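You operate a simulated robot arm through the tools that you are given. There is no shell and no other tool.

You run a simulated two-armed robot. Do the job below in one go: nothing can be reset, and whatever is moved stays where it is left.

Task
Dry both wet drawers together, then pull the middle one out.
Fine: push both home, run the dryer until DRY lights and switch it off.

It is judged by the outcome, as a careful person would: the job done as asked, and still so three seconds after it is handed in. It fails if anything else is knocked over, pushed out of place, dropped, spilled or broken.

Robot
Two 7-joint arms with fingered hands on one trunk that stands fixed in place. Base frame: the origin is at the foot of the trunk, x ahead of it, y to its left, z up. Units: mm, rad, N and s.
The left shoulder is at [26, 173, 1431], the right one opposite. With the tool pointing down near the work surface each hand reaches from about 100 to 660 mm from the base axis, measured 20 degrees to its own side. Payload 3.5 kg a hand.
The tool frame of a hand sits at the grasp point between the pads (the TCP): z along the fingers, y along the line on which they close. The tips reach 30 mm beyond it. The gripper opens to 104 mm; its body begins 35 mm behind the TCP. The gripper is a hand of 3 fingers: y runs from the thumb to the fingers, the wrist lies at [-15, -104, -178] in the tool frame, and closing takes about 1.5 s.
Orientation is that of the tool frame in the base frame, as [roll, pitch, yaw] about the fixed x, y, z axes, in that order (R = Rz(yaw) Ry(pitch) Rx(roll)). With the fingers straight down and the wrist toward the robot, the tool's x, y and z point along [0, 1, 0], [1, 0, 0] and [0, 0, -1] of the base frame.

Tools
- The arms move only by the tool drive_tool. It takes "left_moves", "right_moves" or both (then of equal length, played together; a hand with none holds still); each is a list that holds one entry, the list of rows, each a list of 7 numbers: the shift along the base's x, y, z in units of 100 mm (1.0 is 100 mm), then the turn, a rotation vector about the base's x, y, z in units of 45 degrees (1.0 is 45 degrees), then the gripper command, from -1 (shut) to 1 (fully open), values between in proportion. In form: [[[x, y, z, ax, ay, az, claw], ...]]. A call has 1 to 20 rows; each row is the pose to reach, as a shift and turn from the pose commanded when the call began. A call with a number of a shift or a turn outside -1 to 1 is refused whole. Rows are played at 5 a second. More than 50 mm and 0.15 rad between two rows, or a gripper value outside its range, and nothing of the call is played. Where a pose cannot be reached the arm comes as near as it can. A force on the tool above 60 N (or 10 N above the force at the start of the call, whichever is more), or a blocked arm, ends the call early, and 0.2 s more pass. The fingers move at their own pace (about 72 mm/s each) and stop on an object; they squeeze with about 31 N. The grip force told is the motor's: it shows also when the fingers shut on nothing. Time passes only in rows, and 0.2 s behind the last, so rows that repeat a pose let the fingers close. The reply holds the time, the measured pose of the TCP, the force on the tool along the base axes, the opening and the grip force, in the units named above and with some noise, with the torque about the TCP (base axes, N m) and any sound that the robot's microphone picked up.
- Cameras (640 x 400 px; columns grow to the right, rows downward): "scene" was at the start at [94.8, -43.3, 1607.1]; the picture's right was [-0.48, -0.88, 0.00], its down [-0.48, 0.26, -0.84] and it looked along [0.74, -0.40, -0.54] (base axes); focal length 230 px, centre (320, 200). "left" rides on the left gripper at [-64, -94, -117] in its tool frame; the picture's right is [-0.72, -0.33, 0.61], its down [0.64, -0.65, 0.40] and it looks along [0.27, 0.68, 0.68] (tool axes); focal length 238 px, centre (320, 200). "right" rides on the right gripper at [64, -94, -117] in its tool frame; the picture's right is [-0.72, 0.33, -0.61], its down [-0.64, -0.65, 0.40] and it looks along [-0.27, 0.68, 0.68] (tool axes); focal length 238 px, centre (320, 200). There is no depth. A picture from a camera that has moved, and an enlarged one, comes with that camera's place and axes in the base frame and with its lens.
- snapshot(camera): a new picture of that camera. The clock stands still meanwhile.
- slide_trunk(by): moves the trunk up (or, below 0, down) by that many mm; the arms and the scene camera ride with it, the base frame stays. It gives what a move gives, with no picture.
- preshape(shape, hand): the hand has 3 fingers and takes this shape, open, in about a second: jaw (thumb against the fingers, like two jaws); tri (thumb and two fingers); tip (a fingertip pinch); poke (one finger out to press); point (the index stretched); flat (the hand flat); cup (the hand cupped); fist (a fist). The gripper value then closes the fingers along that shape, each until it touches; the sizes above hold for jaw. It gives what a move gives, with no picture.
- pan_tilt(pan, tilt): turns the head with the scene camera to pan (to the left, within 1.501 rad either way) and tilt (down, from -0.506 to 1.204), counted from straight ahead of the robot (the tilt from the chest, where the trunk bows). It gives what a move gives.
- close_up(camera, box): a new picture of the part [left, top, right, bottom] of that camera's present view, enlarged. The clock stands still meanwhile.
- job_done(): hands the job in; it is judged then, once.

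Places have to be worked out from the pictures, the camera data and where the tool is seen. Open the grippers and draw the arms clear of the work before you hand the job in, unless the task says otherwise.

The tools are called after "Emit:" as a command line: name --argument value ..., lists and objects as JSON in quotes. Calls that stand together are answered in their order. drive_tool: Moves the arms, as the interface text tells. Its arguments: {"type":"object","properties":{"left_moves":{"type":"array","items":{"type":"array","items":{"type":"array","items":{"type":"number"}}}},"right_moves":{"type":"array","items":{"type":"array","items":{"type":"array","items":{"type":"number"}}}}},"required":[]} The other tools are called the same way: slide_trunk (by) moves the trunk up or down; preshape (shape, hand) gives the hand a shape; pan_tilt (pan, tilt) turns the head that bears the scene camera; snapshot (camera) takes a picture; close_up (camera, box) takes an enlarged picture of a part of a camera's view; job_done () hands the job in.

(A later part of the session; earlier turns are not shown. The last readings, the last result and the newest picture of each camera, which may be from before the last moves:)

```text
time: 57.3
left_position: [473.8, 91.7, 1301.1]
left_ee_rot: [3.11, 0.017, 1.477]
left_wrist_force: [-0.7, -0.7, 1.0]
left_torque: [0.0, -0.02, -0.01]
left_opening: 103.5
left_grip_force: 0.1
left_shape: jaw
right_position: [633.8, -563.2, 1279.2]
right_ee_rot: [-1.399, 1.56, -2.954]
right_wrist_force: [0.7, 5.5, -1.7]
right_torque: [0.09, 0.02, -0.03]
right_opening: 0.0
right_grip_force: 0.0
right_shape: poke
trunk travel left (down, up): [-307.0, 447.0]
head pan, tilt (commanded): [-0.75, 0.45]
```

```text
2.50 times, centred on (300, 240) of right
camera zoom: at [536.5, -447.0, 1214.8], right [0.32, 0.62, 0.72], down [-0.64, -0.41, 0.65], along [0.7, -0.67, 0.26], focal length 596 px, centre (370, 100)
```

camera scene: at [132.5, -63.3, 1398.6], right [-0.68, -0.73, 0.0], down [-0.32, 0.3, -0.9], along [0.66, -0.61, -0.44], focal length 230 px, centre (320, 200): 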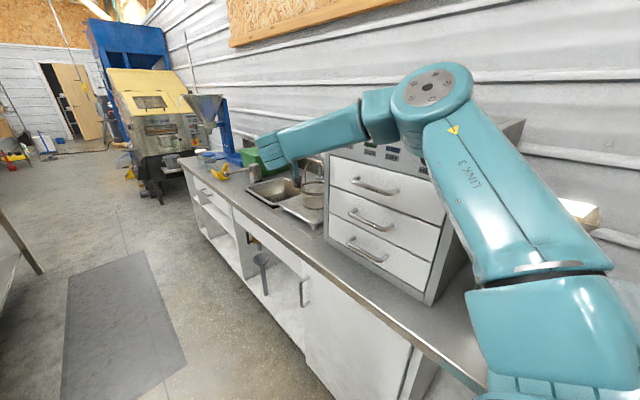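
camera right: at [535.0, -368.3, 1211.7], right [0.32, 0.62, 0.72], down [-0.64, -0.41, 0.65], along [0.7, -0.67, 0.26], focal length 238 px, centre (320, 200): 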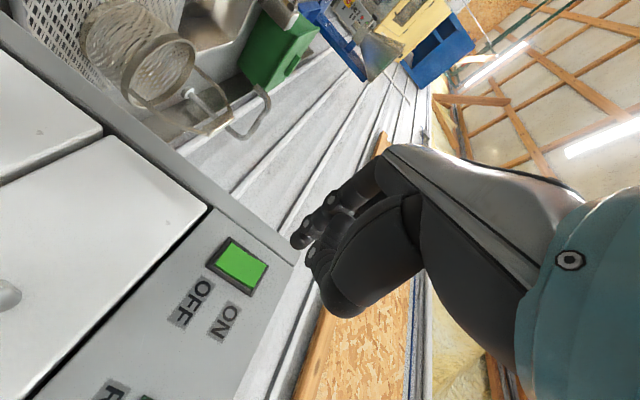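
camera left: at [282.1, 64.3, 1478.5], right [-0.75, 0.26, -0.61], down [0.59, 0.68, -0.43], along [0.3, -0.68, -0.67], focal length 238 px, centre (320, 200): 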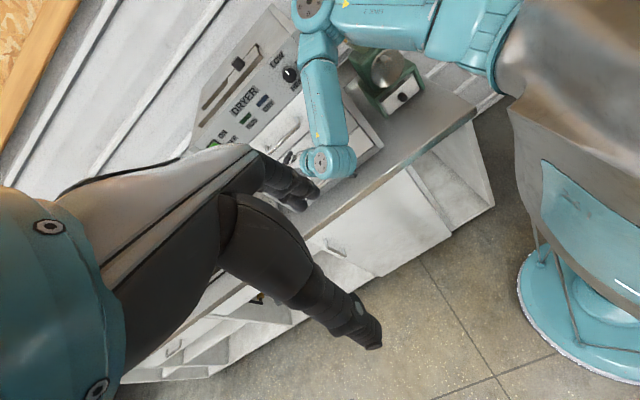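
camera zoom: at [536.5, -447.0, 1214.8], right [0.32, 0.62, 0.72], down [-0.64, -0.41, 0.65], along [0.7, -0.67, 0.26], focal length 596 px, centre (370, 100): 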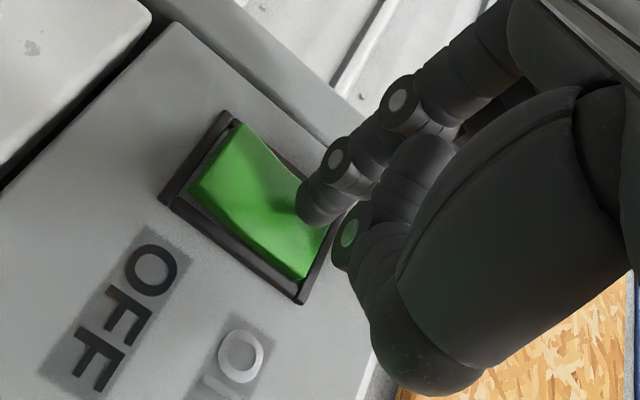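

The finger touches the ON half with 5.5 N, and the rocker seems to have tipped. I check the RUN lamp from the scene camera.

Emit:
close_up --camera "scene" --box '[310, 110, 470, 210]'

Emit:
snapshot --camera "right"

```text
4.00 times, centred on (390, 160) of scene
camera zoom: at [132.7, -62.1, 1398.6], right [-0.68, -0.73, 0.0], down [-0.32, 0.3, -0.9], along [0.66, -0.61, -0.43], focal length 920 px, centre (40, 360)
```

zoom: 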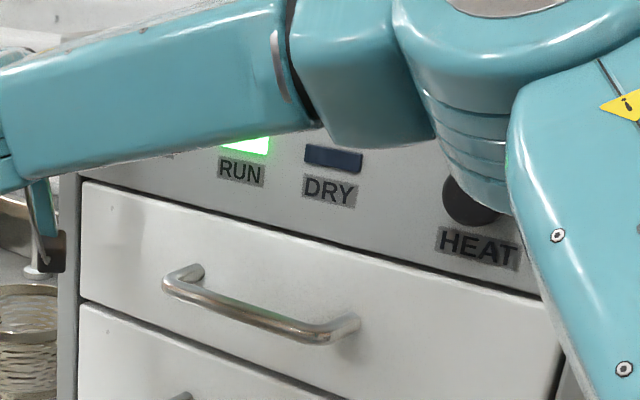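

```text
taken
camera right: at [536.5, -447.0, 1214.8], right [0.32, 0.62, 0.72], down [-0.64, -0.41, 0.65], along [0.7, -0.67, 0.26], focal length 238 px, centre (320, 200)
```

right: 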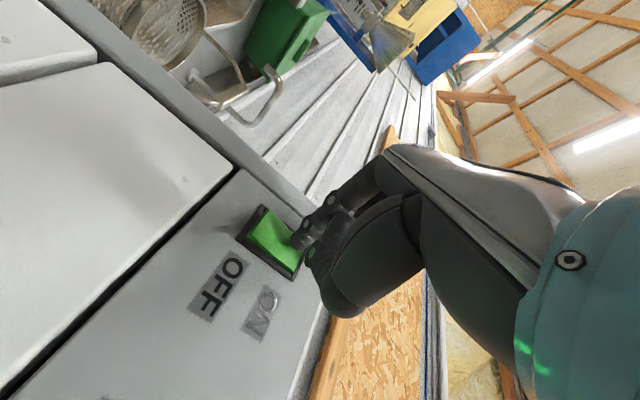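

RUN glows green: the dryer is on. I draw the finger back 35 mm and move down in front of the OFF half, ready to switch it off, and then wait while watching the DRY lamp.

Emit:
drive_tool --right_moves '[[[0, 0.1, 0, 0, 0, 0, 1], [0, 0.2, 0, 0, 0, 0, 1], [0, 0.3, 0, 0, 0, 0, 1], [0, 0.35, -0.1, 0, 0, 0, 1], [0, 0.35, -0.2, 0, 0, 0, 1], [0, 0.35, -0.26, 0, 0, 0, 1]]]'

Emit:
close_up --camera "right" --box '[220, 160, 380, 320]'

Emit:
close_up --camera "scene" --box '[310, 110, 470, 210]'

```text
time: 58.7
left_position: [473.5, 91.9, 1302.4]
left_ee_rot: [3.111, 0.021, 1.478]
left_wrist_force: [-0.3, 1.4, 0.6]
left_torque: [0.0, 0.0, -0.02]
left_opening: 103.7
left_grip_force: 0.1
left_shape: jaw
right_position: [632.8, -528.0, 1254.4]
right_ee_rot: [-1.404, 1.563, -2.959]
right_wrist_force: [0.0, -0.1, 0.4]
right_torque: [0.0, -0.01, 0.04]
right_opening: 0.0
right_grip_force: 0.0
right_shape: poke
trunk travel left (down, up): [-307.0, 447.0]
head pan, tilt (commanded): [-0.75, 0.45]
```

```text
2.50 times, centred on (300, 240) of right
camera zoom: at [536.5, -411.9, 1190.2], right [0.32, 0.62, 0.72], down [-0.64, -0.41, 0.65], along [0.7, -0.67, 0.26], focal length 596 px, centre (370, 100)
```

zoom: 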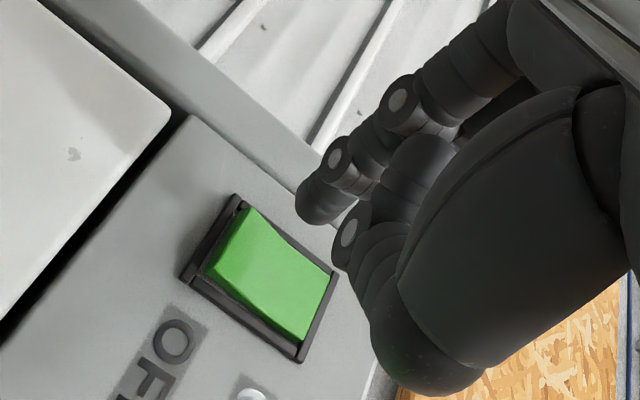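

```text
4.00 times, centred on (390, 160) of scene
camera zoom: at [132.7, -63.2, 1398.6], right [-0.68, -0.73, 0.0], down [-0.32, 0.3, -0.9], along [0.66, -0.61, -0.44], focal length 920 px, centre (40, 360)
```

zoom: 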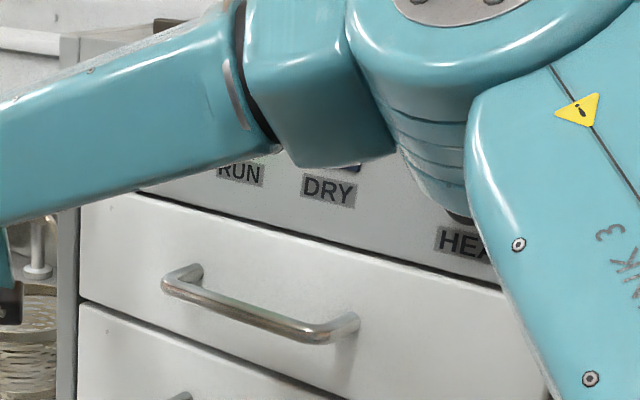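

The rocker now shows its OFF half raised. The forearm just covers the lamps, so I raise the hand a little to see them, and let some time pass.

Emit:
drive_tool --right_moves '[[[0, 0, 0.15, 0, 0, 0, 1], [0, 0, 0.3, 0, 0, 0, 1], [0, 0, 0.45, 0, 0, 0, 1], [0, 0, 0.6, 0, 0, 0, 1], [0, 0, 0.6, 0, 0, 0, 1], [0, 0, 0.6, 0, 0, 0, 1]]]'

Emit:
close_up --camera "scene" --box '[310, 110, 470, 210]'

```text
time: 60.1
left_position: [472.8, 91.7, 1300.2]
left_ee_rot: [3.108, 0.018, 1.478]
left_wrist_force: [-0.9, -0.2, 0.0]
left_torque: [-0.02, 0.01, 0.01]
left_opening: 103.8
left_grip_force: 0.0
left_shape: jaw
right_position: [632.0, -529.7, 1315.0]
right_ee_rot: [-1.601, 1.561, 3.125]
right_wrist_force: [-0.8, -0.8, 0.6]
right_torque: [0.04, 0.01, -0.01]
right_opening: 0.0
right_grip_force: 0.1
right_shape: poke
trunk travel left (down, up): [-307.0, 447.0]
head pan, tilt (commanded): [-0.75, 0.45]
```

```text
4.00 times, centred on (390, 160) of scene
camera zoom: at [132.6, -63.2, 1398.6], right [-0.68, -0.73, 0.0], down [-0.32, 0.3, -0.9], along [0.66, -0.61, -0.44], focal length 920 px, centre (40, 360)
```

zoom: 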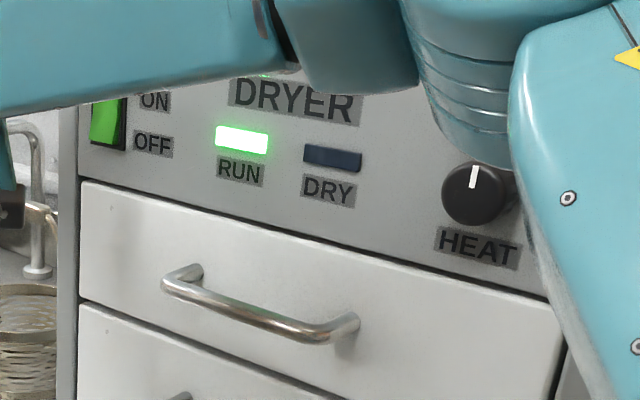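

RUN is on and the DRY lamp is in plain view, still dark. I hold still and wait four seconds.

Emit:
drive_tool --right_moves '[[[0, 0, 0, 0, 0, 0, 1], [0, 0, 0, 0, 0, 0, 1], [0, 0, 0, 0, 0, 0, 1], [0, 0, 0, 0, 0, 0, 1], [0, 0, 0, 0, 0, 0, 1], [0, 0, 0, 0, 0, 0, 1], [0, 0, 0, 0, 0, 0, 1], [0, 0, 0, 0, 0, 0, 1], [0, 0, 0, 0, 0, 0, 1], [0, 0, 0, 0, 0, 0, 1], [0, 0, 0, 0, 0, 0, 1], [0, 0, 0, 0, 0, 0, 1], [0, 0, 0, 0, 0, 0, 1], [0, 0, 0, 0, 0, 0, 1], [0, 0, 0, 0, 0, 0, 1], [0, 0, 0, 0, 0, 0, 1], [0, 0, 0, 0, 0, 0, 1], [0, 0, 0, 0, 0, 0, 1], [0, 0, 0, 0, 0, 0, 1], [0, 0, 0, 0, 0, 0, 1]]]'

Emit:
close_up --camera "scene" --box '[310, 110, 470, 210]'

```text
time: 64.3
left_position: [473.6, 90.8, 1300.6]
left_ee_rot: [3.111, 0.02, 1.478]
left_wrist_force: [-1.4, -0.3, -1.0]
left_torque: [0.02, 0.02, 0.0]
left_opening: 103.9
left_grip_force: 0.0
left_shape: jaw
right_position: [632.0, -529.4, 1314.5]
right_ee_rot: [-1.524, 1.563, -3.082]
right_wrist_force: [0.8, -1.1, 0.2]
right_torque: [-0.02, 0.01, 0.02]
right_opening: 0.1
right_grip_force: 0.1
right_shape: poke
trunk travel left (down, up): [-307.0, 447.0]
head pan, tilt (commanded): [-0.75, 0.45]
```

```text
4.00 times, centred on (390, 160) of scene
camera zoom: at [132.7, -63.2, 1398.6], right [-0.68, -0.73, 0.0], down [-0.32, 0.3, -0.9], along [0.66, -0.61, -0.44], focal length 920 px, centre (40, 360)
```

zoom: 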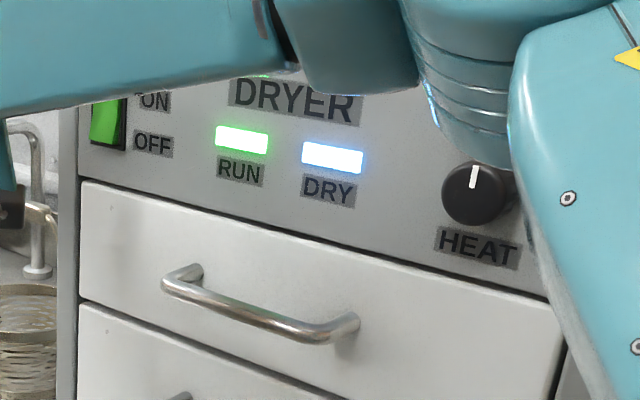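

DRY is lit. I switch off now: down to the OFF half (tip at z about 1247) and press in.

Emit:
drive_tool --right_moves '[[[0, 0.02, -0.2, 0, 0, 0, 1], [0, 0.02, -0.4, 0, 0, 0, 1], [0, 0.02, -0.55, 0, 0, 0, 1], [0, 0.0, -0.62, 0, 0, 0, 1], [0, -0.08, -0.62, 0, 0, 0, 1], [0, -0.15, -0.62, 0, 0, 0, 1], [0, -0.21, -0.62, 0, 0, 0, 1], [0, -0.26, -0.62, 0, 0, 0, 1], [0, -0.3, -0.62, 0, 0, 0, 1], [0, -0.34, -0.62, 0, 0, 0, 1]]]'

Emit:
close_up --camera "right" --box '[220, 160, 380, 320]'

Emit:
close_up --camera "scene" --box '[310, 110, 470, 210]'

```text
time: 66.5
left_position: [474.0, 93.2, 1302.1]
left_ee_rot: [3.112, 0.019, 1.476]
left_wrist_force: [0.2, -0.7, -0.1]
left_torque: [-0.02, 0.01, 0.0]
left_opening: 104.1
left_grip_force: 0.1
left_shape: jaw
right_position: [632.9, -561.5, 1251.9]
right_ee_rot: [-1.364, 1.56, -2.918]
right_wrist_force: [-0.1, 7.2, -1.9]
right_torque: [-0.01, 0.04, -0.02]
right_opening: 0.0
right_grip_force: 0.3
right_shape: poke
trunk travel left (down, up): [-307.0, 447.0]
head pan, tilt (commanded): [-0.75, 0.45]
```

```text
2.50 times, centred on (300, 240) of right
camera zoom: at [536.5, -445.3, 1187.6], right [0.32, 0.62, 0.72], down [-0.64, -0.41, 0.65], along [0.7, -0.67, 0.26], focal length 596 px, centre (370, 100)
```

zoom: 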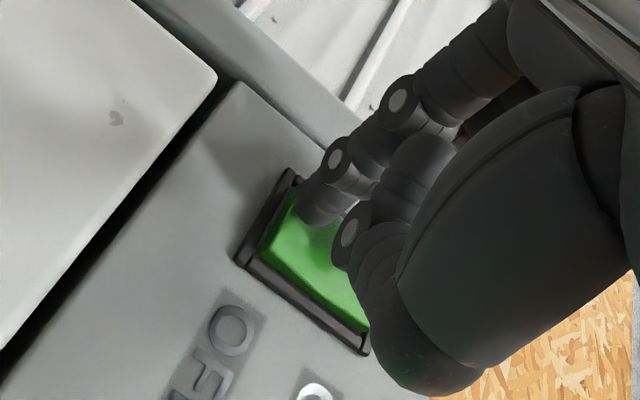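

```text
4.00 times, centred on (390, 160) of scene
camera zoom: at [132.8, -62.0, 1398.6], right [-0.68, -0.73, 0.0], down [-0.32, 0.3, -0.9], along [0.66, -0.61, -0.43], focal length 920 px, centre (40, 360)
```

zoom: 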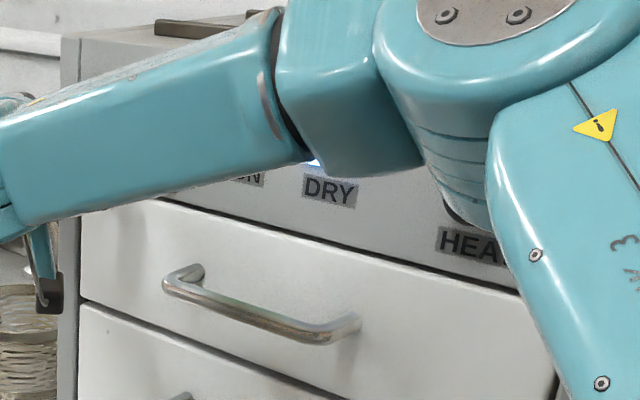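

The finger is on the OFF half with 7 N but I cannot yet see that it tipped. I press 6 mm further, then back off and rise to look at the lamps.

Emit:
drive_tool --right_moves '[[[0, -0.03, 0, 0, 0, 0, 1], [0, -0.06, 0, 0, 0, 0, 1], [0, -0.06, 0, 0, 0, 0, 1]]]'

Emit:
close_up --camera "right" --box '[220, 160, 380, 320]'

```text
time: 67.3
left_position: [475.0, 95.7, 1300.9]
left_ee_rot: [3.11, 0.023, 1.477]
left_wrist_force: [0.1, 1.0, 0.2]
left_torque: [0.02, 0.01, 0.01]
left_opening: 103.7
left_grip_force: 0.0
left_shape: jaw
right_position: [634.0, -561.2, 1253.3]
right_ee_rot: [-1.366, 1.555, -2.915]
right_wrist_force: [0.9, 28.6, -7.2]
right_torque: [0.1, 0.0, -0.05]
right_opening: 0.2
right_grip_force: 0.0
right_shape: poke
trunk travel left (down, up): [-307.0, 447.0]
head pan, tilt (commanded): [-0.75, 0.45]
```

```text
2.50 times, centred on (300, 240) of right
camera zoom: at [536.3, -446.4, 1189.2], right [0.32, 0.62, 0.71], down [-0.64, -0.42, 0.65], along [0.7, -0.66, 0.26], focal length 596 px, centre (370, 100)
```

zoom: 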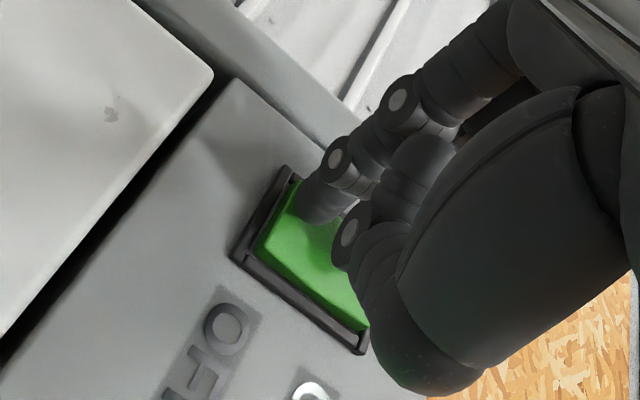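

Now it is firm at 28 N, so the rocker is against its stop. I back off and raise the hand to see the lamps.

Emit:
drive_tool --right_moves '[[[0, 0.1, 0, 0, 0, 0, 1], [0, 0.2, 0, 0, 0, 0, 1], [0, 0.32, 0, 0, 0, 0, 1], [0, 0.35, 0.2, 0, 0, 0, 1], [0, 0.35, 0.4, 0, 0, 0, 1], [0, 0.35, 0.62, 0, 0, 0, 1]]]'

Emit:
close_up --camera "scene" --box '[310, 110, 470, 210]'

Emit:
close_up --camera "right" --box '[180, 160, 380, 360]'

```text
time: 68.7
left_position: [472.9, 91.7, 1301.6]
left_ee_rot: [3.108, 0.02, 1.478]
left_wrist_force: [0.2, 0.5, -0.6]
left_torque: [0.02, 0.02, 0.05]
left_opening: 104.0
left_grip_force: 0.1
left_shape: jaw
right_position: [632.4, -532.4, 1313.8]
right_ee_rot: [-1.39, 1.559, -2.948]
right_wrist_force: [0.4, 0.5, -0.1]
right_torque: [-0.02, -0.01, 0.03]
right_opening: 0.2
right_grip_force: 0.0
right_shape: poke
trunk travel left (down, up): [-307.0, 447.0]
head pan, tilt (commanded): [-0.75, 0.45]
```

```text
4.00 times, centred on (390, 160) of scene
camera zoom: at [132.3, -62.8, 1398.7], right [-0.68, -0.73, 0.0], down [-0.32, 0.3, -0.9], along [0.66, -0.61, -0.43], focal length 920 px, centre (40, 360)
```

zoom: 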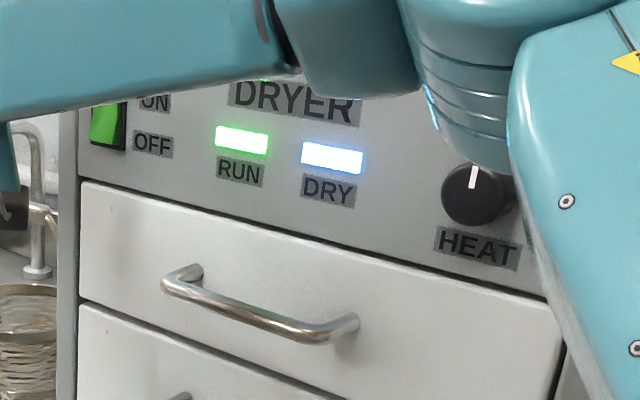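

```text
2.00 times, centred on (280, 260) of right
camera zoom: at [536.0, -416.5, 1248.7], right [0.32, 0.62, 0.72], down [-0.64, -0.41, 0.65], along [0.7, -0.67, 0.26], focal length 477 px, centre (400, 80)
```

zoom: 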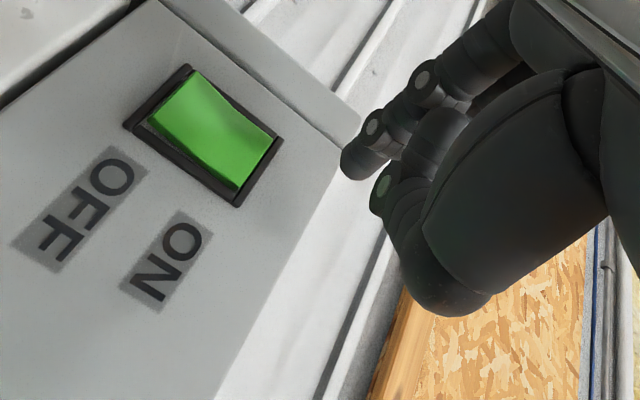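

RUN is still lit, so the press did not tip the rocker: the finger sat too near the pivot and the bezel side. I press again about 6 mm lower and 4 mm toward -x.

Emit:
drive_tool --right_moves '[[[-0.02, 0.02, -0.25, 0, 0, 0, 1], [-0.04, 0.02, -0.5, 0, 0, 0, 1], [-0.04, 0.02, -0.68, 0, 0, 0, 1], [-0.04, -0.08, -0.68, 0, 0, 0, 1], [-0.04, -0.16, -0.68, 0, 0, 0, 1], [-0.04, -0.22, -0.68, 0, 0, 0, 1], [-0.04, -0.26, -0.68, 0, 0, 0, 1], [-0.04, -0.3, -0.68, 0, 0, 0, 1], [-0.04, -0.33, -0.68, 0, 0, 0, 1]]]'

Emit:
close_up --camera "right" --box '[220, 160, 380, 320]'

Emit:
close_up --camera "scene" --box '[310, 110, 470, 210]'

```text
time: 70.7
left_position: [473.0, 94.5, 1300.3]
left_ee_rot: [3.109, 0.024, 1.478]
left_wrist_force: [-0.4, -0.7, 0.2]
left_torque: [-0.02, 0.0, -0.02]
left_opening: 103.8
left_grip_force: 0.0
left_shape: jaw
right_position: [631.5, -562.8, 1246.4]
right_ee_rot: [-1.504, 1.559, -3.051]
right_wrist_force: [-1.2, 23.4, -7.8]
right_torque: [-0.1, 0.02, -0.1]
right_opening: 0.2
right_grip_force: 0.1
right_shape: poke
trunk travel left (down, up): [-307.0, 447.0]
head pan, tilt (commanded): [-0.75, 0.45]
```

```text
2.50 times, centred on (300, 240) of right
camera zoom: at [532.9, -446.8, 1181.3], right [0.32, 0.62, 0.71], down [-0.64, -0.42, 0.65], along [0.7, -0.66, 0.26], focal length 596 px, centre (370, 100)
```

zoom: 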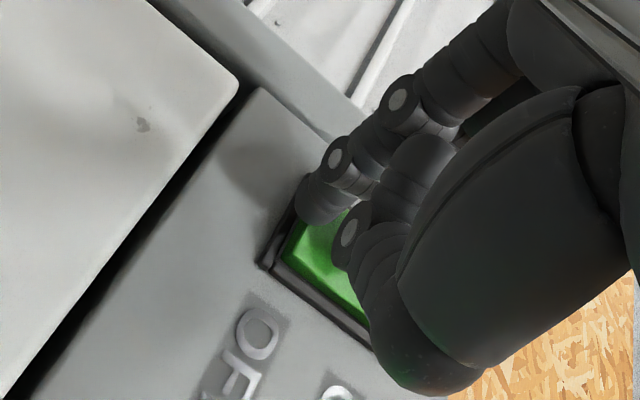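

```text
4.00 times, centred on (390, 160) of scene
camera zoom: at [133.4, -59.6, 1398.6], right [-0.68, -0.73, 0.0], down [-0.32, 0.29, -0.9], along [0.66, -0.62, -0.43], focal length 920 px, centre (40, 360)
```

zoom: 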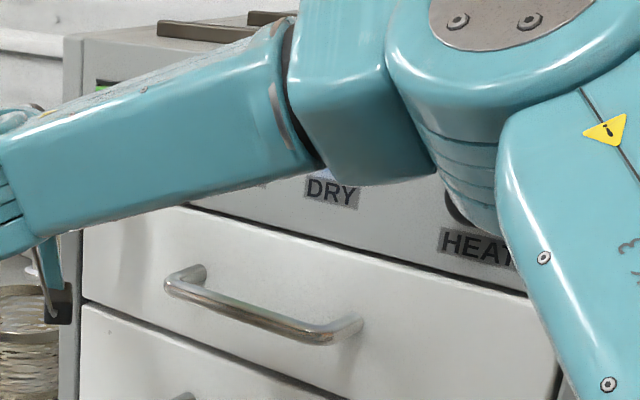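

Still blocked at 23 N. The wrist view suggests the second, curled knuckle sits just above the poking finger and bears on the ON half at the same time. I back off and try the "point" shape, whose stretched finger should stand clear of the others.

Emit:
drive_tool --right_moves '[[[0, 0.1, 0, 0, 0, 0, 1], [0, 0.25, 0, 0, 0, 0, 1], [0, 0.4, 0, 0, 0, 0, 1], [0, 0.6, 0.02, 0, 0, 0, 1], [0, 0.8, 0.04, 0, 0, 0, 1]]]'

Emit:
preshape --shape "point" --hand "right"

Emit:
close_up --camera "right" --box '[160, 120, 400, 320]'

Emit:
close_up --camera "scene" --box '[310, 110, 470, 210]'

```text
time: 71.9
left_position: [472.8, 91.7, 1301.2]
left_ee_rot: [3.111, 0.018, 1.479]
left_wrist_force: [1.0, 0.1, -0.3]
left_torque: [-0.03, -0.03, 0.02]
left_opening: 103.8
left_grip_force: 0.1
left_shape: jaw
right_position: [628.3, -487.3, 1250.5]
right_ee_rot: [-1.536, 1.562, -3.094]
right_wrist_force: [0.3, 0.4, -0.3]
right_torque: [-0.01, -0.01, -0.02]
right_opening: 0.2
right_grip_force: 0.0
right_shape: poke
trunk travel left (down, up): [-307.0, 447.0]
head pan, tilt (commanded): [-0.75, 0.45]
```

```text
time: 72.8
left_position: [473.4, 91.8, 1300.6]
left_ee_rot: [3.111, 0.019, 1.479]
left_wrist_force: [0.4, 0.3, -0.5]
left_torque: [-0.01, 0.01, -0.02]
left_opening: 103.7
left_grip_force: 0.0
left_shape: jaw
right_position: [628.6, -487.1, 1252.0]
right_ee_rot: [-1.58, 1.562, -3.136]
right_wrist_force: [-0.2, 0.2, -0.5]
right_torque: [0.02, 0.01, 0.02]
right_opening: 0.1
right_grip_force: 0.1
right_shape: point
trunk travel left (down, up): [-307.0, 447.0]
head pan, tilt (commanded): [-0.75, 0.45]
```

```text
2.00 times, centred on (280, 220) of right
camera zoom: at [531.9, -370.9, 1186.6], right [0.32, 0.62, 0.72], down [-0.64, -0.41, 0.65], along [0.7, -0.67, 0.26], focal length 477 px, centre (400, 160)
```

zoom: 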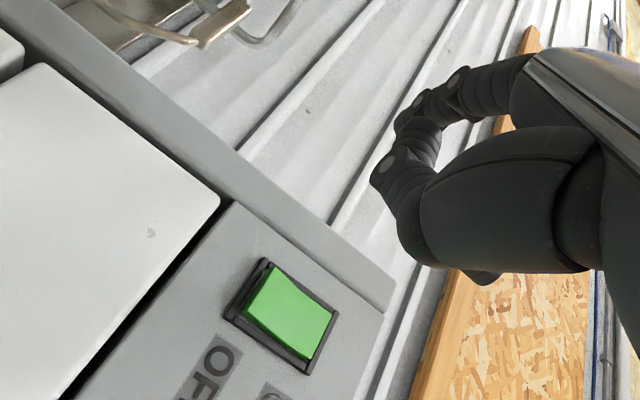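

```text
4.00 times, centred on (390, 160) of scene
camera zoom: at [132.7, -63.2, 1398.6], right [-0.68, -0.73, 0.0], down [-0.32, 0.3, -0.9], along [0.66, -0.61, -0.44], focal length 920 px, centre (40, 360)
```

zoom: 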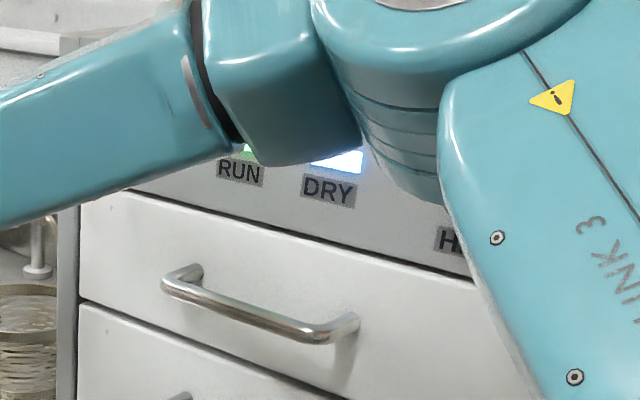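

The "point" finger stretches off to the side, so it is no use here; lamps show it is still running. I return to the poke shape and tip the hand 30 degrees upward so the second knuckle recedes from the panel.

Emit:
preshape --shape "poke" --hand "right"

Emit:
drive_tool --right_moves '[[[0, 0, -0.05, -0.14, 0, 0, 1], [0, 0, -0.1, -0.28, 0, 0, 1], [0, 0, -0.15, -0.42, 0, 0, 1], [0, -0.05, -0.2, -0.56, 0, 0, 1], [0.01, -0.15, -0.2, -0.667, 0, 0, 1], [0.01, -0.25, -0.2, -0.667, 0, 0, 1]]]'

Emit:
snapshot --camera "right"

Emit:
close_up --camera "right" --box '[200, 160, 360, 320]'

Emit:
snapshot --camera "scene"

```text
time: 73.7
left_position: [473.7, 91.1, 1300.7]
left_ee_rot: [3.109, 0.02, 1.478]
left_wrist_force: [0.3, -0.8, 0.3]
left_torque: [0.01, -0.03, -0.02]
left_opening: 103.8
left_grip_force: 0.1
left_shape: jaw
right_position: [628.1, -487.1, 1251.4]
right_ee_rot: [-1.643, 1.563, 3.084]
right_wrist_force: [-0.8, -1.3, -0.1]
right_torque: [-0.01, 0.0, -0.01]
right_opening: 0.0
right_grip_force: 0.1
right_shape: poke
trunk travel left (down, up): [-307.0, 447.0]
head pan, tilt (commanded): [-0.75, 0.45]
```

```text
time: 75.1
left_position: [474.3, 92.5, 1301.8]
left_ee_rot: [3.109, 0.018, 1.479]
left_wrist_force: [0.2, 0.7, 0.7]
left_torque: [0.0, 0.01, 0.01]
left_opening: 103.9
left_grip_force: 0.0
left_shape: jaw
right_position: [628.3, -511.3, 1231.6]
right_ee_rot: [-0.029, 1.043, -1.59]
right_wrist_force: [-0.2, -0.2, -0.5]
right_torque: [0.06, 0.03, 0.01]
right_opening: 0.0
right_grip_force: 0.0
right_shape: poke
trunk travel left (down, up): [-307.0, 447.0]
head pan, tilt (commanded): [-0.75, 0.45]
```

```text
taken
camera right: at [531.8, -442.0, 1116.3], right [0.32, 0.89, 0.31], down [-0.64, -0.03, 0.77], along [0.7, -0.45, 0.56], focal length 238 px, centre (320, 200)
```

right: 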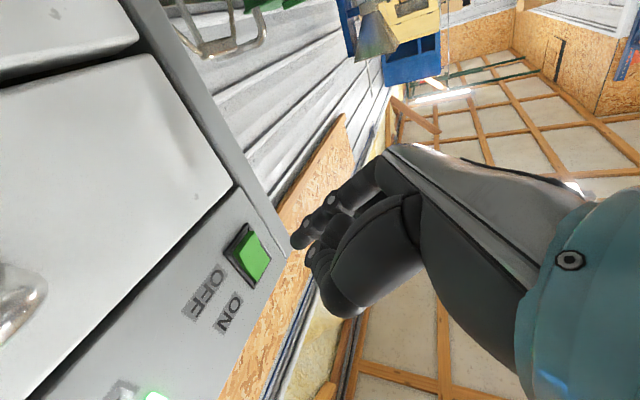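

```text
2.50 times, centred on (280, 240) of right
camera zoom: at [531.8, -442.0, 1116.3], right [0.32, 0.89, 0.31], down [-0.64, -0.03, 0.77], along [0.7, -0.45, 0.56], focal length 596 px, centre (420, 100)
```

zoom: 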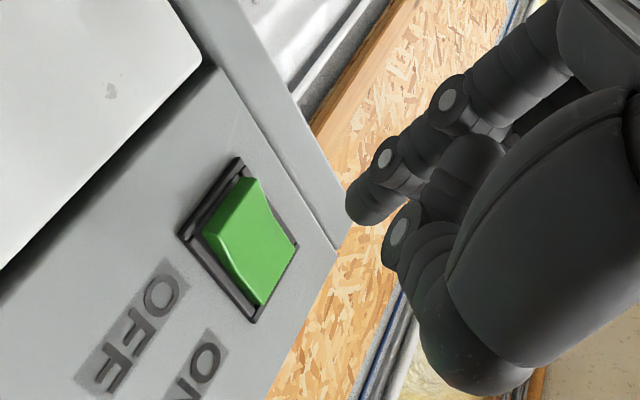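

```text
taken
camera scene: at [132.5, -63.4, 1398.6], right [-0.68, -0.73, 0.0], down [-0.32, 0.3, -0.9], along [0.66, -0.61, -0.44], focal length 230 px, centre (320, 200)
```

scene: 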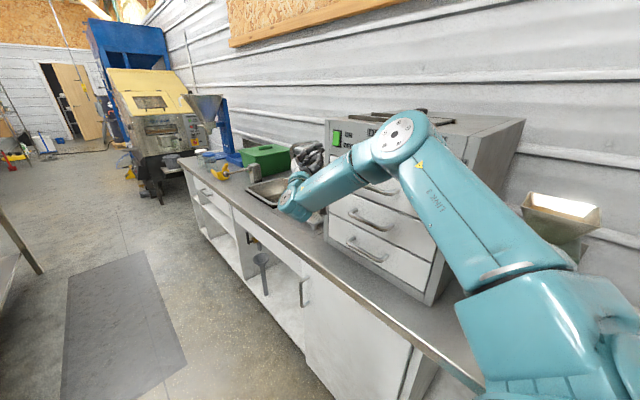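

Now the scene camera also sees the hand beside the switch. I enlarge that view to judge the finger's place relative to the rocker.

Emit:
close_up --camera "scene" --box '[270, 120, 366, 180]'

```text
6.67 times, centred on (318, 150) of scene
camera zoom: at [132.5, -63.4, 1398.6], right [-0.68, -0.73, 0.0], down [-0.32, 0.3, -0.9], along [0.66, -0.61, -0.44], focal length 1533 px, centre (333, 533)
```

zoom: 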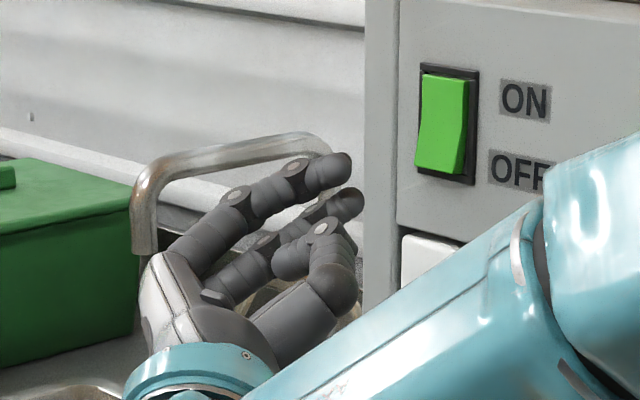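

This view clears it up: two fingers stick out side by side about 20 mm apart, so before one sat on the pivot and the other below the rocker. With the upward tilt the lower finger leads by about 9 mm, so I aim that one at the OFF half (z about 1245) and close in.

Emit:
drive_tool --right_moves '[[[0.02, 0, 0.07, 0, 0, 0, 1], [0.04, 0, 0.13, 0, 0, 0, 1], [0.04, -0.1, 0.13, 0, 0, 0, 1], [0.04, -0.2, 0.13, 0, 0, 0, 1], [0.04, -0.28, 0.13, 0, 0, 0, 1], [0.04, -0.34, 0.13, 0, 0, 0, 1]]]'

Emit:
close_up --camera "scene" --box '[286, 120, 382, 180]'

Emit:
close_up --camera "right" --box '[200, 160, 360, 320]'

```text
time: 76.5
left_position: [472.8, 91.7, 1301.5]
left_ee_rot: [3.109, 0.019, 1.477]
left_wrist_force: [-0.4, 0.2, -0.9]
left_torque: [-0.01, 0.01, 0.03]
left_opening: 103.9
left_grip_force: 0.0
left_shape: jaw
right_position: [633.3, -545.2, 1242.3]
right_ee_rot: [-0.031, 1.047, -1.589]
right_wrist_force: [-0.6, 0.4, 0.1]
right_torque: [0.04, 0.01, -0.01]
right_opening: 0.0
right_grip_force: 0.0
right_shape: poke
trunk travel left (down, up): [-307.0, 447.0]
head pan, tilt (commanded): [-0.75, 0.45]
```

```text
6.67 times, centred on (334, 150) of scene
camera zoom: at [132.7, -63.3, 1398.6], right [-0.68, -0.73, 0.0], down [-0.32, 0.3, -0.9], along [0.66, -0.61, -0.44], focal length 1533 px, centre (227, 533)
```

zoom: 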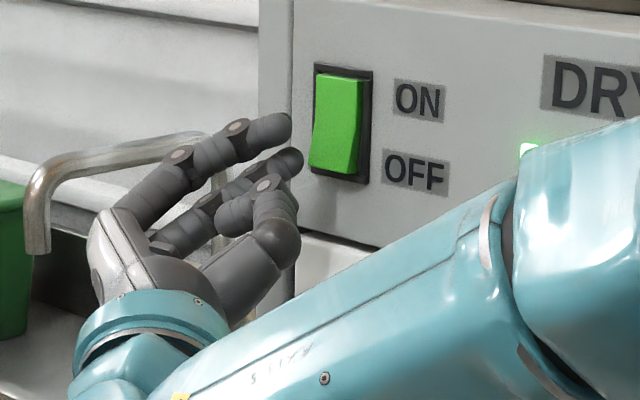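

```text
2.50 times, centred on (280, 240) of right
camera zoom: at [536.9, -475.8, 1128.6], right [0.32, 0.89, 0.31], down [-0.64, -0.03, 0.77], along [0.7, -0.45, 0.56], focal length 596 px, centre (420, 100)
```

zoom: 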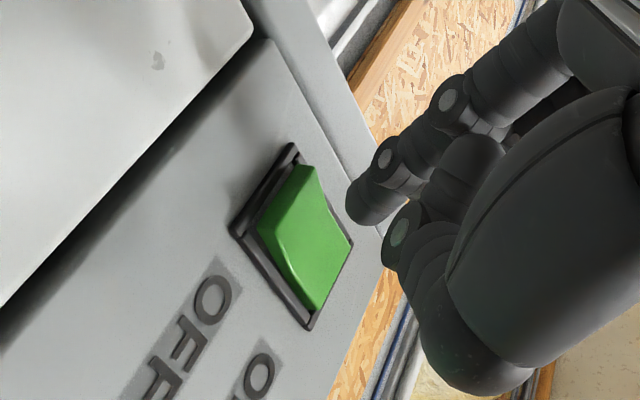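

Both views agree the lower fingertip will meet the middle of the OFF half about 22 mm ahead. I press forward in small rows.

Emit:
drive_tool --right_moves '[[[0, -0.06, 0, 0, 0, 0, 1], [0, -0.12, 0, 0, 0, 0, 1], [0, -0.16, 0, 0, 0, 0, 1], [0, -0.2, 0, 0, 0, 0, 1], [0, -0.24, 0, 0, 0, 0, 1], [0, -0.28, 0, 0, 0, 0, 1]]]'

Emit:
close_up --camera "scene" --box '[286, 120, 382, 180]'

Emit:
close_up --camera "right" --box '[200, 160, 360, 320]'

```text
time: 77.9
left_position: [475.2, 97.0, 1299.7]
left_ee_rot: [3.109, 0.024, 1.477]
left_wrist_force: [0.8, -0.4, -0.3]
left_torque: [-0.02, -0.03, 0.0]
left_opening: 104.1
left_grip_force: 0.1
left_shape: jaw
right_position: [638.1, -563.2, 1242.0]
right_ee_rot: [-0.049, 1.041, -1.589]
right_wrist_force: [5.9, 41.0, -12.9]
right_torque: [0.24, 0.03, 0.04]
right_opening: 0.1
right_grip_force: 0.0
right_shape: poke
trunk travel left (down, up): [-307.0, 447.0]
head pan, tilt (commanded): [-0.75, 0.45]
```

```text
6.67 times, centred on (334, 150) of scene
camera zoom: at [135.0, -57.0, 1398.4], right [-0.68, -0.73, 0.0], down [-0.32, 0.29, -0.9], along [0.66, -0.62, -0.43], focal length 1533 px, centre (227, 533)
```

zoom: 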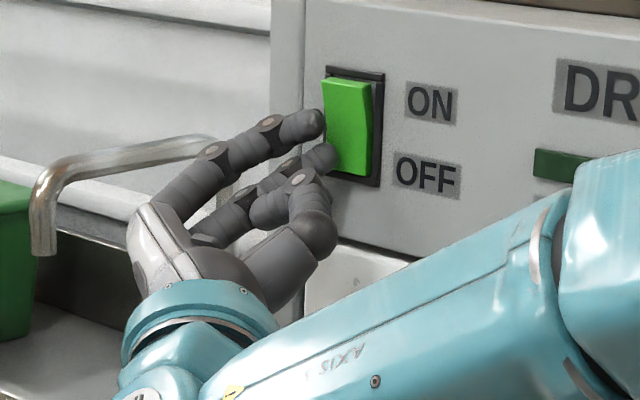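

```text
2.50 times, centred on (280, 240) of right
camera zoom: at [539.6, -496.2, 1128.9], right [0.31, 0.9, 0.3], down [-0.63, -0.04, 0.77], along [0.71, -0.43, 0.56], focal length 596 px, centre (420, 100)
```

zoom: 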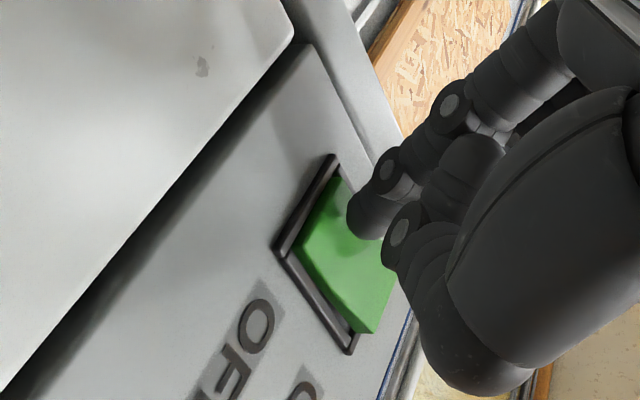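

The rocker has tipped to OFF and the RUN lamp has gone dark. I draw the finger straight back and check the lamps.

Emit:
drive_tool --right_moves '[[[0, 0.1, 0, 0, 0, 0, 1], [0, 0.2, 0, 0, 0, 0, 1], [0, 0.35, 0, 0, 0, 0, 1], [0, 0.5, 0, 0, 0, 0, 1], [0, 0.65, 0, 0.1, 0, 0, 1], [-0.1, 0.8, 0.05, 0.22, 0, 0, 1], [-0.2, 0.9, 0.1, 0.35, 0, 0, 1]]]'

Emit:
snapshot --camera "scene"

Emit:
close_up --camera "scene" --box '[310, 110, 470, 210]'

Emit:
close_up --camera "right" --box '[0, 60, 400, 400]'

```text
time: 79.5
left_position: [473.2, 92.2, 1301.6]
left_ee_rot: [3.108, 0.018, 1.478]
left_wrist_force: [-0.5, -0.4, 0.0]
left_torque: [0.03, 0.02, 0.0]
left_opening: 104.1
left_grip_force: 0.1
left_shape: jaw
right_position: [612.6, -481.1, 1252.6]
right_ee_rot: [-0.051, 1.323, -1.609]
right_wrist_force: [-0.5, -1.0, -0.3]
right_torque: [0.01, -0.02, -0.05]
right_opening: 0.0
right_grip_force: 0.1
right_shape: poke
trunk travel left (down, up): [-307.0, 447.0]
head pan, tilt (commanded): [-0.75, 0.45]
```

```text
taken
camera scene: at [132.4, -62.9, 1398.7], right [-0.68, -0.73, 0.0], down [-0.32, 0.3, -0.9], along [0.66, -0.61, -0.43], focal length 230 px, centre (320, 200)
```

scene: 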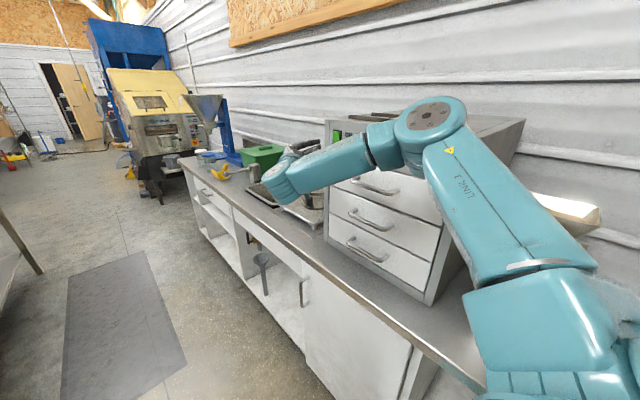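

```text
4.00 times, centred on (390, 160) of scene
camera zoom: at [132.4, -62.9, 1398.7], right [-0.68, -0.73, 0.0], down [-0.32, 0.3, -0.9], along [0.66, -0.61, -0.43], focal length 920 px, centre (40, 360)
```

zoom: 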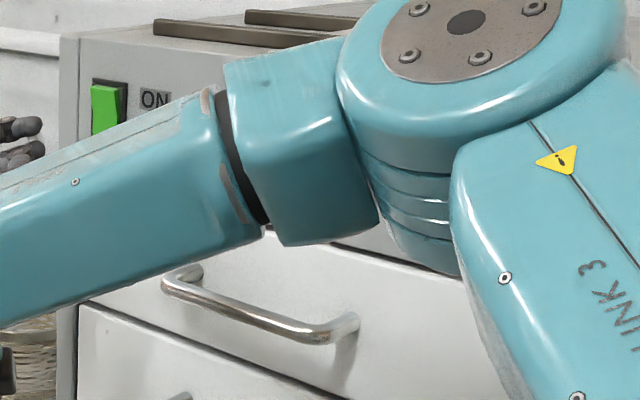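

```text
1.18 times, centred on (200, 230) of right
camera zoom: at [516.3, -385.1, 1161.6], right [0.32, 0.78, 0.54], down [-0.64, -0.24, 0.73], along [0.7, -0.58, 0.42], focal length 280 px, centre (461, 165)
```

zoom: 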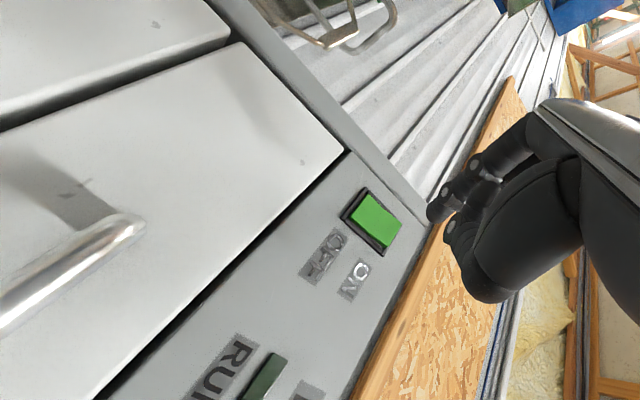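

RUN is dark and the switch shows OFF, so the drying step is done. Next I return the hand to the jaw shape and bring it in front of the middle handle, levelling it first.

Emit:
preshape --shape "jaw" --hand "right"

Emit:
drive_tool --right_moves '[[[-0.2, 0.1, 0, 0.08, 0, 0, 0.2], [-0.4, 0.2, 0, 0.16, 0, 0, 0.2], [-0.6, 0.3, -0.05, 0.24, 0, 0, 0.2], [-0.8, 0.4, -0.1, 0.316, 0, 0, 0.2], [-1.0, 0.5, -0.2, 0.316, 0, 0, 0.2]]]'

Emit:
drive_tool --right_moves '[[[-0.05, 0, -0.08, 0, 0.167, 0, 0.2], [-0.1, 0, -0.16, 0, 0.333, 0, 0.2], [-0.15, 0, -0.25, 0, 0.5, 0, 0.2], [-0.2, 0, -0.33, 0, 0.667, 0, 0.2], [-0.25, 0, -0.4, 0, 0.833, 0, 0.2], [-0.3, 0, -0.5, 0, 1, 0, 0.2]]]'

Emit:
snapshot --camera "scene"

Emit:
snapshot --camera "right"

```text
time: 80.4
left_position: [473.1, 91.7, 1302.1]
left_ee_rot: [3.109, 0.019, 1.478]
left_wrist_force: [0.0, 0.2, 0.2]
left_torque: [0.03, -0.02, 0.0]
left_opening: 103.9
left_grip_force: 0.1
left_shape: jaw
right_position: [612.6, -482.7, 1252.0]
right_ee_rot: [-0.048, 1.32, -1.606]
right_wrist_force: [0.1, -0.2, -0.1]
right_torque: [0.0, 0.02, 0.0]
right_opening: 103.7
right_grip_force: 0.0
right_shape: jaw
trunk travel left (down, up): [-307.0, 447.0]
head pan, tilt (commanded): [-0.75, 0.45]
```

```text
time: 81.6
left_position: [472.5, 91.4, 1301.1]
left_ee_rot: [3.111, 0.019, 1.478]
left_wrist_force: [-0.4, 0.6, -0.3]
left_torque: [-0.01, 0.01, -0.03]
left_opening: 104.1
left_grip_force: 0.1
left_shape: jaw
right_position: [514.9, -435.3, 1234.0]
right_ee_rot: [-1.647, 1.562, 3.08]
right_wrist_force: [-0.3, -0.8, 0.0]
right_torque: [-0.02, -0.01, 0.0]
right_opening: 62.8
right_grip_force: 0.0
right_shape: jaw
trunk travel left (down, up): [-307.0, 447.0]
head pan, tilt (commanded): [-0.75, 0.45]
```

```text
time: 83.0
left_position: [474.2, 92.8, 1300.6]
left_ee_rot: [3.112, 0.018, 1.477]
left_wrist_force: [-0.4, 0.1, -0.2]
left_torque: [0.0, -0.01, 0.0]
left_opening: 103.8
left_grip_force: 0.0
left_shape: jaw
right_position: [483.6, -434.8, 1182.4]
right_ee_rot: [-1.584, 0.774, -3.141]
right_wrist_force: [0.1, 0.1, 0.7]
right_torque: [-0.02, 0.01, -0.02]
right_opening: 62.5
right_grip_force: 0.0
right_shape: jaw
trunk travel left (down, up): [-307.0, 447.0]
head pan, tilt (commanded): [-0.75, 0.45]
```

```text
taken
camera scene: at [132.9, -63.2, 1398.6], right [-0.68, -0.73, 0.0], down [-0.32, 0.3, -0.9], along [0.66, -0.61, -0.44], focal length 230 px, centre (320, 200)
```

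scene: 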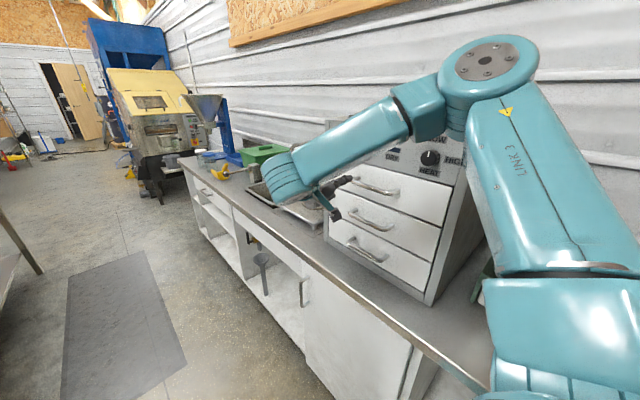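

```text
taken
camera right: at [370.9, -318.6, 1204.6], right [0.74, 0.62, 0.28], down [0.01, -0.41, 0.91], along [0.68, -0.67, -0.31], focal length 238 px, centre (320, 200)
```

right: 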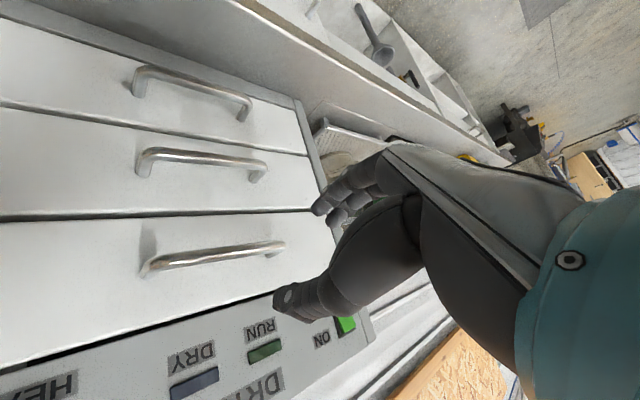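

All three drawers are shut, the lamps are dark and the switch is OFF in this view. The middle bar works out at x 404 to 540, z about 1033. I finish the roll so thumb and fingers will straddle the bar from above and below.

Emit:
drive_tool --right_moves '[[[-0.02, 0, -0.08, 0, 0.167, 0, 0.2], [-0.04, 0, -0.16, 0, 0.333, 0, 0.2], [-0.06, 0, -0.25, 0, 0.5, 0, 0.2], [-0.08, 0, -0.33, 0, 0.667, 0, 0.2], [-0.1, 0, -0.4, 0, 0.833, 0, 0.2], [-0.1, 0, -0.5, 0, 1, 0, 0.2]]]'

Emit:
drive_tool --right_moves '[[[0, 0, -0.1, 0.12, 0, 0, 0.2], [0, 0, -0.2, 0.23, 0, 0, 0.2], [0, 0, -0.3, 0.34, 0, 0, 0.2], [0, 0, -0.4, 0.45, 0, 0, 0.2], [0, 0, -0.5, 0.555, 0, 0, 0.2]]]'

Emit:
snapshot --camera "scene"

Emit:
snapshot --camera "right"

```text
time: 84.4
left_position: [474.1, 91.8, 1300.3]
left_ee_rot: [3.109, 0.021, 1.479]
left_wrist_force: [0.8, -0.5, 0.2]
left_torque: [-0.01, -0.01, 0.02]
left_opening: 103.7
left_grip_force: 0.1
left_shape: jaw
right_position: [475.6, -434.4, 1132.0]
right_ee_rot: [-1.586, -0.012, -3.14]
right_wrist_force: [0.2, -0.2, -0.3]
right_torque: [0.03, 0.0, -0.05]
right_opening: 62.9
right_grip_force: 0.1
right_shape: jaw
trunk travel left (down, up): [-307.0, 447.0]
head pan, tilt (commanded): [-0.75, 0.45]
```

```text
time: 85.6
left_position: [473.0, 91.4, 1300.3]
left_ee_rot: [3.11, 0.018, 1.478]
left_wrist_force: [-0.6, -0.2, 0.3]
left_torque: [0.01, 0.01, -0.03]
left_opening: 103.7
left_grip_force: 0.0
left_shape: jaw
right_position: [473.7, -434.0, 1082.2]
right_ee_rot: [-2.022, -0.008, -3.137]
right_wrist_force: [-1.2, -0.6, 0.1]
right_torque: [0.01, 0.02, 0.03]
right_opening: 62.7
right_grip_force: 0.0
right_shape: jaw
trunk travel left (down, up): [-307.0, 447.0]
head pan, tilt (commanded): [-0.75, 0.45]
```

```text
taken
camera scene: at [132.7, -63.5, 1398.6], right [-0.68, -0.73, 0.0], down [-0.32, 0.3, -0.9], along [0.66, -0.61, -0.44], focal length 230 px, centre (320, 200)
```

scene: 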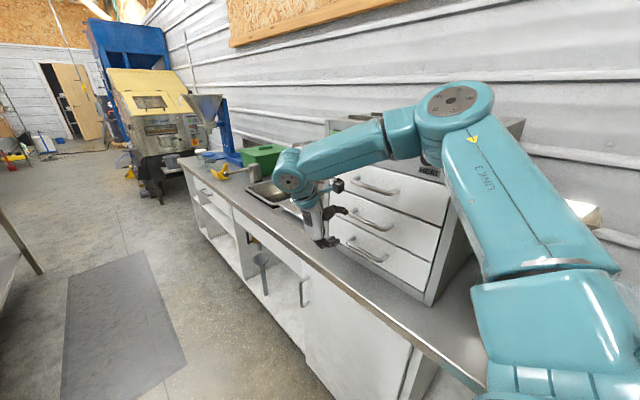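

```text
taken
camera right: at [410.7, -369.6, 1216.9], right [0.72, 0.7, -0.03], down [0.65, -0.65, 0.41], along [0.26, -0.31, -0.91], focal length 238 px, centre (320, 200)
```

right: 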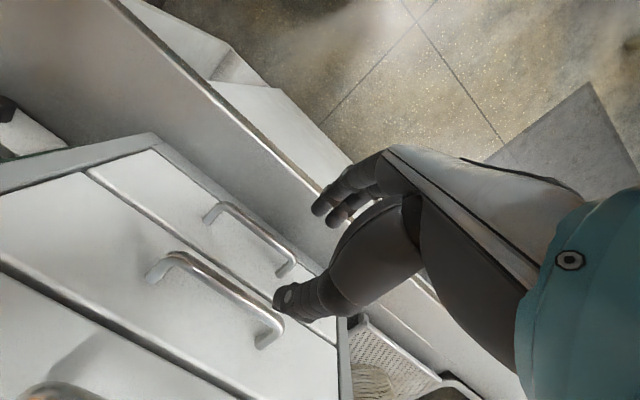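

Thumb and fingers now face the bar with a 26-degree downward tilt. I move to about 60 mm short of the bar along the approach line and check alignment.

Emit:
drive_tool --right_moves '[[[-0.01, -0.15, -0.05, 0, 0, 0, 0.2], [-0.02, -0.3, -0.1, 0, 0, 0, 0.2], [-0.02, -0.45, -0.15, 0, 0, 0, 0.2], [-0.02, -0.6, -0.2, 0, 0, 0, 0.2], [-0.02, -0.72, -0.22, 0, 0, 0, 0.2]]]'

Emit:
snapshot --camera "right"

Emit:
close_up --camera "scene" --box '[270, 160, 430, 260]'

```text
time: 86.8
left_position: [472.7, 92.1, 1301.0]
left_ee_rot: [3.11, 0.02, 1.48]
left_wrist_force: [-0.2, -0.4, -0.4]
left_torque: [0.01, 0.0, -0.02]
left_opening: 103.8
left_grip_force: 0.0
left_shape: jaw
right_position: [471.7, -506.8, 1059.7]
right_ee_rot: [-2.021, -0.007, -3.138]
right_wrist_force: [-0.1, 0.7, -0.2]
right_torque: [0.01, 0.0, -0.02]
right_opening: 62.8
right_grip_force: 0.0
right_shape: jaw
trunk travel left (down, up): [-307.0, 447.0]
head pan, tilt (commanded): [-0.75, 0.45]
```

```text
taken
camera right: at [407.7, -442.0, 1195.0], right [0.72, 0.7, -0.03], down [0.65, -0.64, 0.41], along [0.26, -0.31, -0.91], focal length 238 px, centre (320, 200)
```

right: 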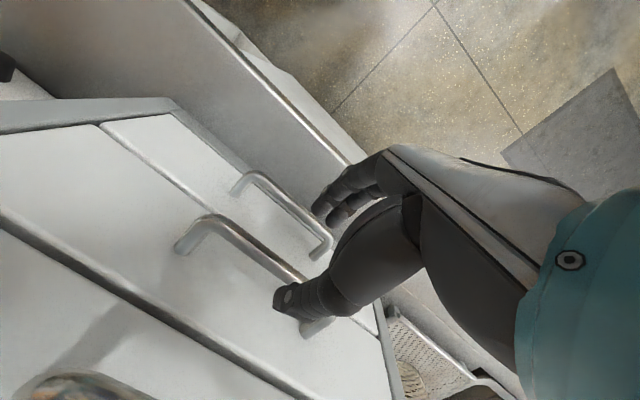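

```text
4.00 times, centred on (350, 210) of scene
camera zoom: at [132.6, -63.5, 1398.6], right [-0.68, -0.73, 0.0], down [-0.32, 0.3, -0.9], along [0.66, -0.61, -0.44], focal length 920 px, centre (200, 160)
```

zoom: 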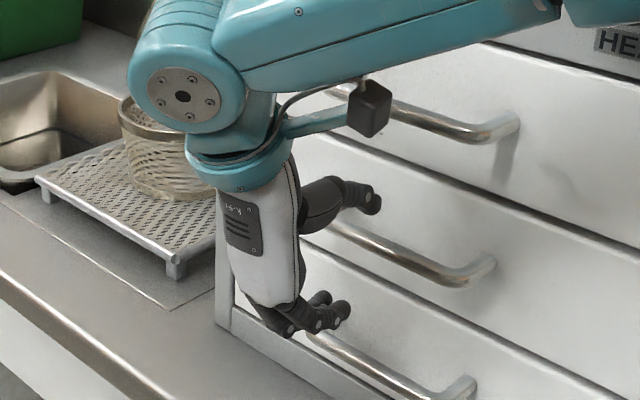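

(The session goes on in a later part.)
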